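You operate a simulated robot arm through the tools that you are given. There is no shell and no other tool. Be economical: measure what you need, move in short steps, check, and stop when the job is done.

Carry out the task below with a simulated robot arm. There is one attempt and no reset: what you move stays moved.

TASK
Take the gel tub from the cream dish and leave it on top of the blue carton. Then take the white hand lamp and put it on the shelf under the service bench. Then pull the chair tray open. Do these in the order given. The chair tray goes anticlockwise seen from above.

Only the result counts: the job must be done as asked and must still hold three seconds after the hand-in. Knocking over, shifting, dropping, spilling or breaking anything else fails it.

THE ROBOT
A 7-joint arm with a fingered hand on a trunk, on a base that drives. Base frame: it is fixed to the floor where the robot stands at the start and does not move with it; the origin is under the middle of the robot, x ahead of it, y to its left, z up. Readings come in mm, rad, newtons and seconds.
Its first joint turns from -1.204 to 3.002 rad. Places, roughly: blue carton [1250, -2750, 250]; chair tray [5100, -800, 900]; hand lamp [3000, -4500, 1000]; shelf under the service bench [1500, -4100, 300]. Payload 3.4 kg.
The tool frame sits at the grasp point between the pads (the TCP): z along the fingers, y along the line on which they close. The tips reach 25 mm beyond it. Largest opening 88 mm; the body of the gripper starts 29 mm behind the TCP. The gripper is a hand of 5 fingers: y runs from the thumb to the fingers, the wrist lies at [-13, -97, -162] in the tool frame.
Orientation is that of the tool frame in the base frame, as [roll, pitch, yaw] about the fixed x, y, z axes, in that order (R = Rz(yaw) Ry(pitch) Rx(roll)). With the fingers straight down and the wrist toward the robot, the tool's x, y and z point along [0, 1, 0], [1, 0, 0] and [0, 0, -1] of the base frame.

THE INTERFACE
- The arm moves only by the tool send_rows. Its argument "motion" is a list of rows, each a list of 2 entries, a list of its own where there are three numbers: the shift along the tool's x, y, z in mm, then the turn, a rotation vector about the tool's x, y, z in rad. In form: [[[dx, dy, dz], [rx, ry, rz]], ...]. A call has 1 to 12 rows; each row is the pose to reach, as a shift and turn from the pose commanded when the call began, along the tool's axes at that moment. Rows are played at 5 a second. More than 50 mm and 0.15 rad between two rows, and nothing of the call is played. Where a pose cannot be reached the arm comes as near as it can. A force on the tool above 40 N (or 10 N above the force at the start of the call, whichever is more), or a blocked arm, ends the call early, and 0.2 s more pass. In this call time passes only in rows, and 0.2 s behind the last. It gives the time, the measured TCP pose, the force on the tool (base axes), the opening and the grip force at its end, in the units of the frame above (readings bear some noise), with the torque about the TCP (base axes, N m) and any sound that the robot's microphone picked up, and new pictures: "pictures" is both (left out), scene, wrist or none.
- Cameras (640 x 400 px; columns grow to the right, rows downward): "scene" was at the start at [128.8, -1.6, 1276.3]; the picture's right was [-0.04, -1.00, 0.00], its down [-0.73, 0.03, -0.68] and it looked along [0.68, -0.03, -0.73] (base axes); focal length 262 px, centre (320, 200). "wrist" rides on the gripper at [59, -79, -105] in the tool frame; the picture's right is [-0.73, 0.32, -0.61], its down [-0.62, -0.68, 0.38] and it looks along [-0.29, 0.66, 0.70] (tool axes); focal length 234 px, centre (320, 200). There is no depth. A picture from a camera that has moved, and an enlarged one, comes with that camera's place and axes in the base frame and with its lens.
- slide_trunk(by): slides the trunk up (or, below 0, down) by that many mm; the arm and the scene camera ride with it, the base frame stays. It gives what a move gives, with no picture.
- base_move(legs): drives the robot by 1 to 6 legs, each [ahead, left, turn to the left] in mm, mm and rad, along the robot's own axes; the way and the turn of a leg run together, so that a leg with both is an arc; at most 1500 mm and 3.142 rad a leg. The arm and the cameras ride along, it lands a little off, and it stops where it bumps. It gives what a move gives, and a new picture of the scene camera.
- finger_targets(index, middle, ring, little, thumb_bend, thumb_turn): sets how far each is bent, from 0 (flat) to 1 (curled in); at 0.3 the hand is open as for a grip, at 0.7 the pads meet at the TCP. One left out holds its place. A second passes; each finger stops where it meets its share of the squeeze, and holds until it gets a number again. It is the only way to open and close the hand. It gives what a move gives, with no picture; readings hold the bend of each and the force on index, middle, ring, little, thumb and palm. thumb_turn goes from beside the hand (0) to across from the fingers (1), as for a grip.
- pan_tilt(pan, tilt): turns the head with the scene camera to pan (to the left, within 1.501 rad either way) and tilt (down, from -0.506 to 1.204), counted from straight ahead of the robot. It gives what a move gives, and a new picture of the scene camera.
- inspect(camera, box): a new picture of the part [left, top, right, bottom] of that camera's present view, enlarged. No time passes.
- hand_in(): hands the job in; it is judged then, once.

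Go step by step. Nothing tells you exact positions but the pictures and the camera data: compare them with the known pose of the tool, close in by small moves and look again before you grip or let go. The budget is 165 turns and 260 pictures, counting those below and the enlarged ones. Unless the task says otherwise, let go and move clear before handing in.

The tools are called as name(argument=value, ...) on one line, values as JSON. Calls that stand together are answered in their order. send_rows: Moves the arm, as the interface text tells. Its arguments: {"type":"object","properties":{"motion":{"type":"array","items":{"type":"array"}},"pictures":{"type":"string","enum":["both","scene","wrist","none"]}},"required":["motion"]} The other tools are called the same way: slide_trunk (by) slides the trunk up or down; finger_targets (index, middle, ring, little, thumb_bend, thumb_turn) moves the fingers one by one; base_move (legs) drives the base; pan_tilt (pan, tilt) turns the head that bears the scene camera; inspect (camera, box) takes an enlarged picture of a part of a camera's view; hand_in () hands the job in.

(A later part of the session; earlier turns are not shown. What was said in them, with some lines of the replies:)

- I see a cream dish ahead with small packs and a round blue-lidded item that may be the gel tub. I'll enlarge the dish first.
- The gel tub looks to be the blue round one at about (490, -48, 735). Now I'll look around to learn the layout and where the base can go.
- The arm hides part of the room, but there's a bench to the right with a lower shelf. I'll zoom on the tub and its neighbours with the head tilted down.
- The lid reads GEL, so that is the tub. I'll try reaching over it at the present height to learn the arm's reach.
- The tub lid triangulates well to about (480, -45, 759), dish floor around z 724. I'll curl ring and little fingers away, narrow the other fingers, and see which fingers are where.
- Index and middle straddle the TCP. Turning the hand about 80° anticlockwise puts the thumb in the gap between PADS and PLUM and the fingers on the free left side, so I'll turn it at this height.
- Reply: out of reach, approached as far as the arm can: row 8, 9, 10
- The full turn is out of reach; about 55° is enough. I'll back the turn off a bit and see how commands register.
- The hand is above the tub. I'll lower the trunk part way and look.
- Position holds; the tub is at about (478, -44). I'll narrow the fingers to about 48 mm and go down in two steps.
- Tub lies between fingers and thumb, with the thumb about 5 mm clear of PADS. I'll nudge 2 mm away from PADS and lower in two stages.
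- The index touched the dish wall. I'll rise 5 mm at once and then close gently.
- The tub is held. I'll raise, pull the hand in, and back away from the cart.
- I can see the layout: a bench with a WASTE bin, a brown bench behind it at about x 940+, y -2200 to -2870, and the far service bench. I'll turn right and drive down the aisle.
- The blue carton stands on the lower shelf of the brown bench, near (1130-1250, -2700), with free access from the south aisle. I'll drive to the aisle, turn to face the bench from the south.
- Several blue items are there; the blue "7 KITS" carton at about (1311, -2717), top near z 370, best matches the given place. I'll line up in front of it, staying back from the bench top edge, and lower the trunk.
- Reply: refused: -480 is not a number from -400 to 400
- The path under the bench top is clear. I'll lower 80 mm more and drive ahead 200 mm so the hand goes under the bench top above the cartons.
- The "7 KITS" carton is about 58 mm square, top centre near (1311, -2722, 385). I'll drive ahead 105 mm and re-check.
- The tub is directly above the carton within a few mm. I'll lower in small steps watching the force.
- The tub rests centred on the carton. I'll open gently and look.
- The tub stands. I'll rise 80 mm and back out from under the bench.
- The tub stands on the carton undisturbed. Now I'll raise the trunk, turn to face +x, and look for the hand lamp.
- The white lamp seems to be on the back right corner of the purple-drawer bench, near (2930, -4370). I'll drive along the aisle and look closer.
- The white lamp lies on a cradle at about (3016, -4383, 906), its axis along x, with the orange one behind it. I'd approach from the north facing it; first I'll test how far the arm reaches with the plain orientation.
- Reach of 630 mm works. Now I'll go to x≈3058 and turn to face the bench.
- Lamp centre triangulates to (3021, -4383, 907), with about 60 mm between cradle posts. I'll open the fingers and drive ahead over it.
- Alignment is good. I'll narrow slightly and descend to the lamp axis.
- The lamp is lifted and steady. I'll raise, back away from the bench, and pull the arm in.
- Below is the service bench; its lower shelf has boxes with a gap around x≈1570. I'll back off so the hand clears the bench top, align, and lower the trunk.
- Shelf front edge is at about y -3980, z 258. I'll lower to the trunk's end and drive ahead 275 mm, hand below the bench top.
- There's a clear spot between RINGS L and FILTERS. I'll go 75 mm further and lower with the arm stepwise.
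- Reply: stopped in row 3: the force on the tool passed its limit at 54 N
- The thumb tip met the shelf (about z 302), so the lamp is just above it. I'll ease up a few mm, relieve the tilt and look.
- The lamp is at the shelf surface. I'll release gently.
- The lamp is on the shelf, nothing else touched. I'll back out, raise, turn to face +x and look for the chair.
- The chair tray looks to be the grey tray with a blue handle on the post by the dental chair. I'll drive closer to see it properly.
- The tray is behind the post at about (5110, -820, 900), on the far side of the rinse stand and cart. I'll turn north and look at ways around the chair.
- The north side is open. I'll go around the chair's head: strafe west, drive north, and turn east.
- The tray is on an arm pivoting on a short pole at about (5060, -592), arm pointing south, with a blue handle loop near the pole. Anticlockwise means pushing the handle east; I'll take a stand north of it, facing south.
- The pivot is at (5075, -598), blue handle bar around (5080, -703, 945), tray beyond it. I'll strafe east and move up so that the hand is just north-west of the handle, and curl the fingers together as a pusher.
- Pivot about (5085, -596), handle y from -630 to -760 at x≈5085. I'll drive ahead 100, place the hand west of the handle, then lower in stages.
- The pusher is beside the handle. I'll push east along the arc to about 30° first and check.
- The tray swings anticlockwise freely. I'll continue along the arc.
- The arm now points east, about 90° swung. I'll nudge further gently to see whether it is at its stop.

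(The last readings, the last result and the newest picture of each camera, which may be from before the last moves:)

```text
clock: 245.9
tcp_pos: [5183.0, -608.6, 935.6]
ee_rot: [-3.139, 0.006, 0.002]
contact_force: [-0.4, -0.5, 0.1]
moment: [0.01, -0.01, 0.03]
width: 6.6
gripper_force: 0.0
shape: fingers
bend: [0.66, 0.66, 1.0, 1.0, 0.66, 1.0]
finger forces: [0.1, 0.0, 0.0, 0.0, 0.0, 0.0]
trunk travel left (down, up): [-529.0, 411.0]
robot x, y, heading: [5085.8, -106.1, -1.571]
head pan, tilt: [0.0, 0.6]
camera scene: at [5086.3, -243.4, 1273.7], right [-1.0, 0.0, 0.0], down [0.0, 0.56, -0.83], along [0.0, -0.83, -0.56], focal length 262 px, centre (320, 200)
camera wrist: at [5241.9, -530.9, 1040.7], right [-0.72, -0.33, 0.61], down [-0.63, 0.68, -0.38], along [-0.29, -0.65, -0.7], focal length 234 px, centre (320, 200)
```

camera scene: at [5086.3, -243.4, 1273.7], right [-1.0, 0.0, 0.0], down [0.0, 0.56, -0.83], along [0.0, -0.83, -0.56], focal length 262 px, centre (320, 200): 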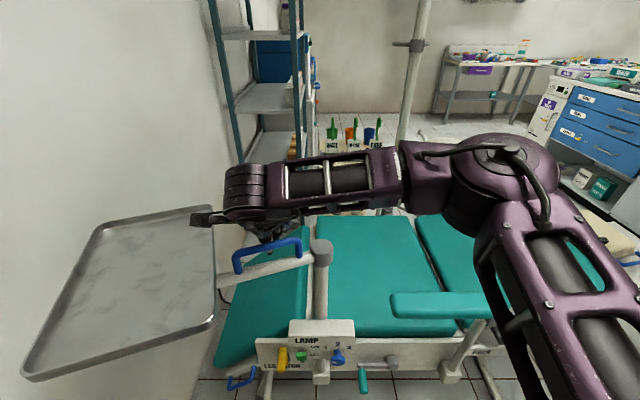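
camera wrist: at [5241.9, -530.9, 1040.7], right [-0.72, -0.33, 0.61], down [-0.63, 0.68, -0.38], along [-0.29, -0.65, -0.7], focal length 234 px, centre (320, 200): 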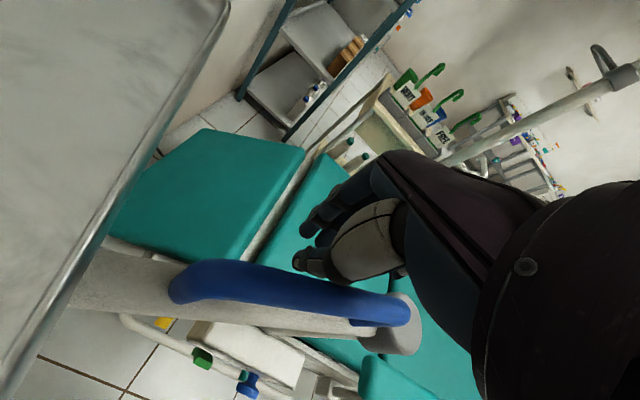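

It keeps moving freely (about 110° now). I'll push a little more, in small steps, watching for a stop.

send_rows(motion=[[[0, -7, 0], [0, 0, 0]], [[-1, -14, 0], [0, 0, 0]], [[-2, -20, 0], [0, 0, 0]]], pictures="scene")

```text
clock: 246.7
tcp_pos: [5180.7, -589.8, 935.6]
ee_rot: [-3.136, 0.003, 0.001]
contact_force: [0.6, -1.2, 1.1]
moment: [0.02, 0.03, 0.04]
width: 6.1
gripper_force: 0.3
shape: fingers
bend: [0.66, 0.66, 1.0, 1.0, 0.66, 1.0]
finger forces: [0.0, 0.0, 0.0, 0.0, 1.3, 0.0]
trunk travel left (down, up): [-529.0, 411.0]
robot x, y, heading: [5085.8, -106.5, -1.574]
head pan, tilt: [0.0, 0.6]
camera scene: at [5086.0, -243.8, 1273.7], right [-1.0, 0.0, 0.0], down [0.0, 0.56, -0.83], along [0.0, -0.83, -0.56], focal length 262 px, centre (320, 200)
```

scene: 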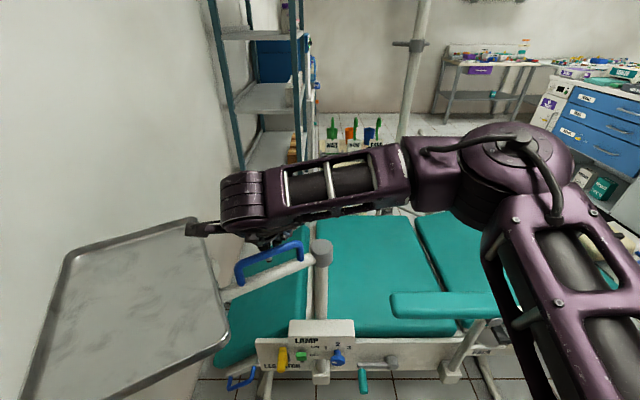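

Still free at about 120°. I'll step the robot back (extending the arm first so the hand stays behind the handle) to get room for the tray and find its stop.

send_rows(motion=[[[0, 35, 0], [0, 0, 0]], [[0, 70, 0], [0, 0, 0]], [[0, 105, 0], [0, 0, 0]], [[0, 135, 0], [0, 0, 0]]], pictures="none")

base_move(legs=[[-130, -40, 0]])

send_rows(motion=[[[10, 0, 0], [0, 0, 0]]], pictures="both")

```text
clock: 247.7
tcp_pos: [5179.8, -724.5, 935.6]
ee_rot: [-3.136, 0.005, 0.002]
contact_force: [0.5, 0.1, -0.2]
moment: [0.0, -0.01, -0.01]
width: 6.3
gripper_force: 0.0
shape: fingers
bend: [0.66, 0.66, 1.0, 1.0, 0.66, 1.0]
finger forces: [0.1, 0.1, 0.0, 0.0, 0.0, 0.1]
trunk travel left (down, up): [-529.0, 411.0]
robot x, y, heading: [5087.7, -106.6, -1.572]
head pan, tilt: [0.0, 0.6]
```

```text
clock: 249.0
tcp_pos: [5140.0, -593.0, 934.8]
ee_rot: [-3.135, 0.004, 0.0]
contact_force: [0.3, 1.4, 0.4]
moment: [-0.02, -0.01, 0.05]
width: 6.5
gripper_force: 0.0
shape: fingers
bend: [0.66, 0.66, 1.0, 1.0, 0.66, 1.0]
finger forces: [0.1, 0.0, 0.0, 0.0, 0.0, 0.0]
trunk travel left (down, up): [-529.0, 411.0]
robot x, y, heading: [5046.3, 21.7, -1.571]
head pan, tilt: [0.0, 0.6]
camera scene: at [5045.9, -113.8, 1273.6], right [-1.0, 0.0, 0.0], down [0.0, 0.56, -0.83], along [0.0, -0.83, -0.56], focal length 262 px, centre (320, 200)
```

scene: 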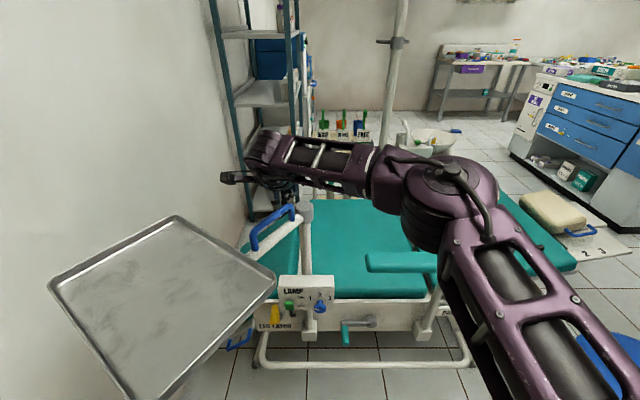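

```text
clock: 249.4
tcp_pos: [5149.7, -593.1, 934.3]
ee_rot: [-3.134, 0.006, 0.001]
contact_force: [0.2, -0.1, -0.9]
moment: [-0.03, 0.01, 0.01]
width: 6.8
gripper_force: 0.0
shape: fingers
bend: [0.66, 0.66, 1.0, 1.0, 0.66, 1.0]
finger forces: [0.0, 0.1, 0.0, 0.0, 0.0, 0.0]
trunk travel left (down, up): [-529.0, 411.0]
robot x, y, heading: [5044.9, 23.0, -1.571]
head pan, tilt: [0.0, 0.6]
camera scene: at [5046.5, -114.0, 1273.7], right [-1.0, 0.0, 0.0], down [0.0, 0.57, -0.82], along [0.0, -0.82, -0.57], focal length 262 px, centre (320, 200)
camera wrist: at [5208.9, -516.3, 1040.1], right [-0.72, -0.33, 0.61], down [-0.63, 0.68, -0.38], along [-0.29, -0.65, -0.7], focal length 234 px, centre (320, 200)
```

scene: 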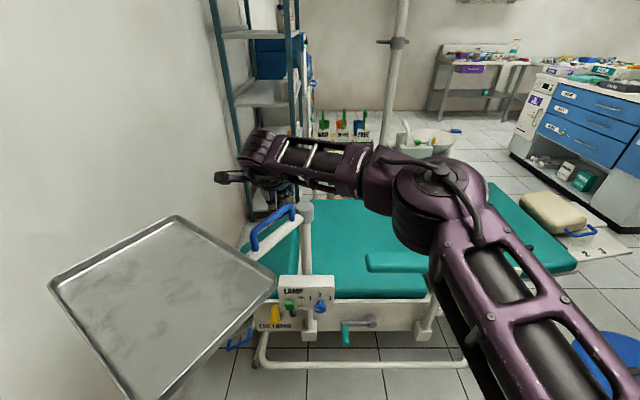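
wrist: 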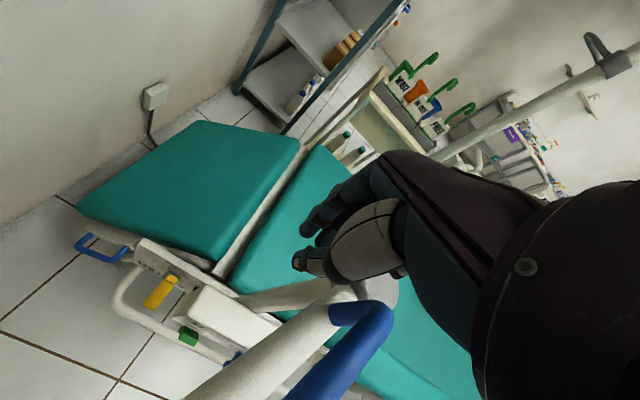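

The tray arm has now swung about 150° anticlockwise with no stop met and stays where it is put. I'll lift the hand clear, back off and check that it holds.

slide_trunk(by=150)

base_move(legs=[[-250, 0, 0]])

pan_tilt(pan=0.1, tilt=0.65)

```text
clock: 251.1
tcp_pos: [5149.6, -593.6, 1086.2]
ee_rot: [-3.135, 0.006, 0.0]
contact_force: [1.2, 0.4, 0.0]
moment: [-0.01, -0.02, 0.02]
width: 6.7
gripper_force: 0.0
shape: fingers
bend: [0.66, 0.66, 1.0, 1.0, 0.66, 1.0]
finger forces: [0.0, 0.0, 0.1, 0.2, 0.0, 0.1]
trunk travel left (down, up): [-679.0, 261.0]
robot x, y, heading: [5046.3, 25.3, -1.575]
head pan, tilt: [0.0, 0.6]
```

```text
clock: 252.9
tcp_pos: [5148.7, -343.2, 1084.3]
ee_rot: [-3.136, 0.007, 0.0]
contact_force: [0.2, -0.6, 0.2]
moment: [0.03, 0.01, 0.01]
width: 6.8
gripper_force: 0.0
shape: fingers
bend: [0.66, 0.66, 1.0, 1.0, 0.66, 1.0]
finger forces: [0.0, 0.0, 0.0, 0.1, 0.0, 0.1]
trunk travel left (down, up): [-679.0, 261.0]
robot x, y, heading: [5048.5, 273.9, -1.572]
head pan, tilt: [0.0, 0.6]
camera scene: at [5045.8, 136.3, 1423.7], right [-1.0, 0.0, 0.0], down [0.0, 0.56, -0.83], along [0.0, -0.83, -0.56], focal length 262 px, centre (320, 200)
```

scene: 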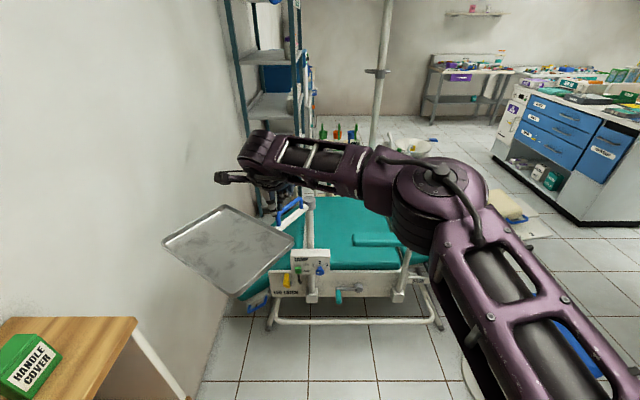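

```text
clock: 253.6
tcp_pos: [5150.0, -343.9, 1085.4]
ee_rot: [-3.135, 0.004, 0.002]
contact_force: [-0.3, -0.4, 0.7]
moment: [-0.01, 0.01, 0.02]
width: 6.8
gripper_force: 0.1
shape: fingers
bend: [0.66, 0.66, 1.0, 1.0, 0.66, 1.0]
finger forces: [0.1, 0.0, 0.0, 0.1, 0.0, 0.1]
trunk travel left (down, up): [-679.0, 261.0]
robot x, y, heading: [5046.8, 270.1, -1.575]
head pan, tilt: [0.099, 0.649]
camera scene: at [5054.4, 138.3, 1419.4], right [-1.0, -0.1, 0.0], down [-0.06, 0.6, -0.8], along [0.08, -0.79, -0.6], focal length 262 px, centre (320, 200)
```

scene: 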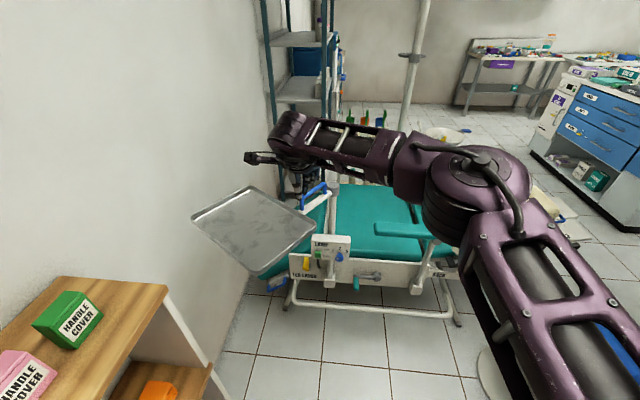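

The tray stays swung about 150° round, the hand is clear and nothing else has been disturbed. I'm handing in.

hand_in()

```text
The job is handed in.
```

I carried out all three jobs in order and handed in; I don't know the judging result.

- **Gel tub:** it stands centred on the blue "7 KITS" carton. Three items on that shelf were blue; I picked the one nearest the place you gave.
- **White hand lamp:** it lies on the shelf under the service bench, between the RINGS L and FILTERS boxes.
- **Chair tray:** I swung it anticlockwise by about 150°. It met no stop, and it stayed put after I let go.

While reaching for the tub, the index finger briefly pressed the dish wall at about 13 N. The dish did not visibly move.
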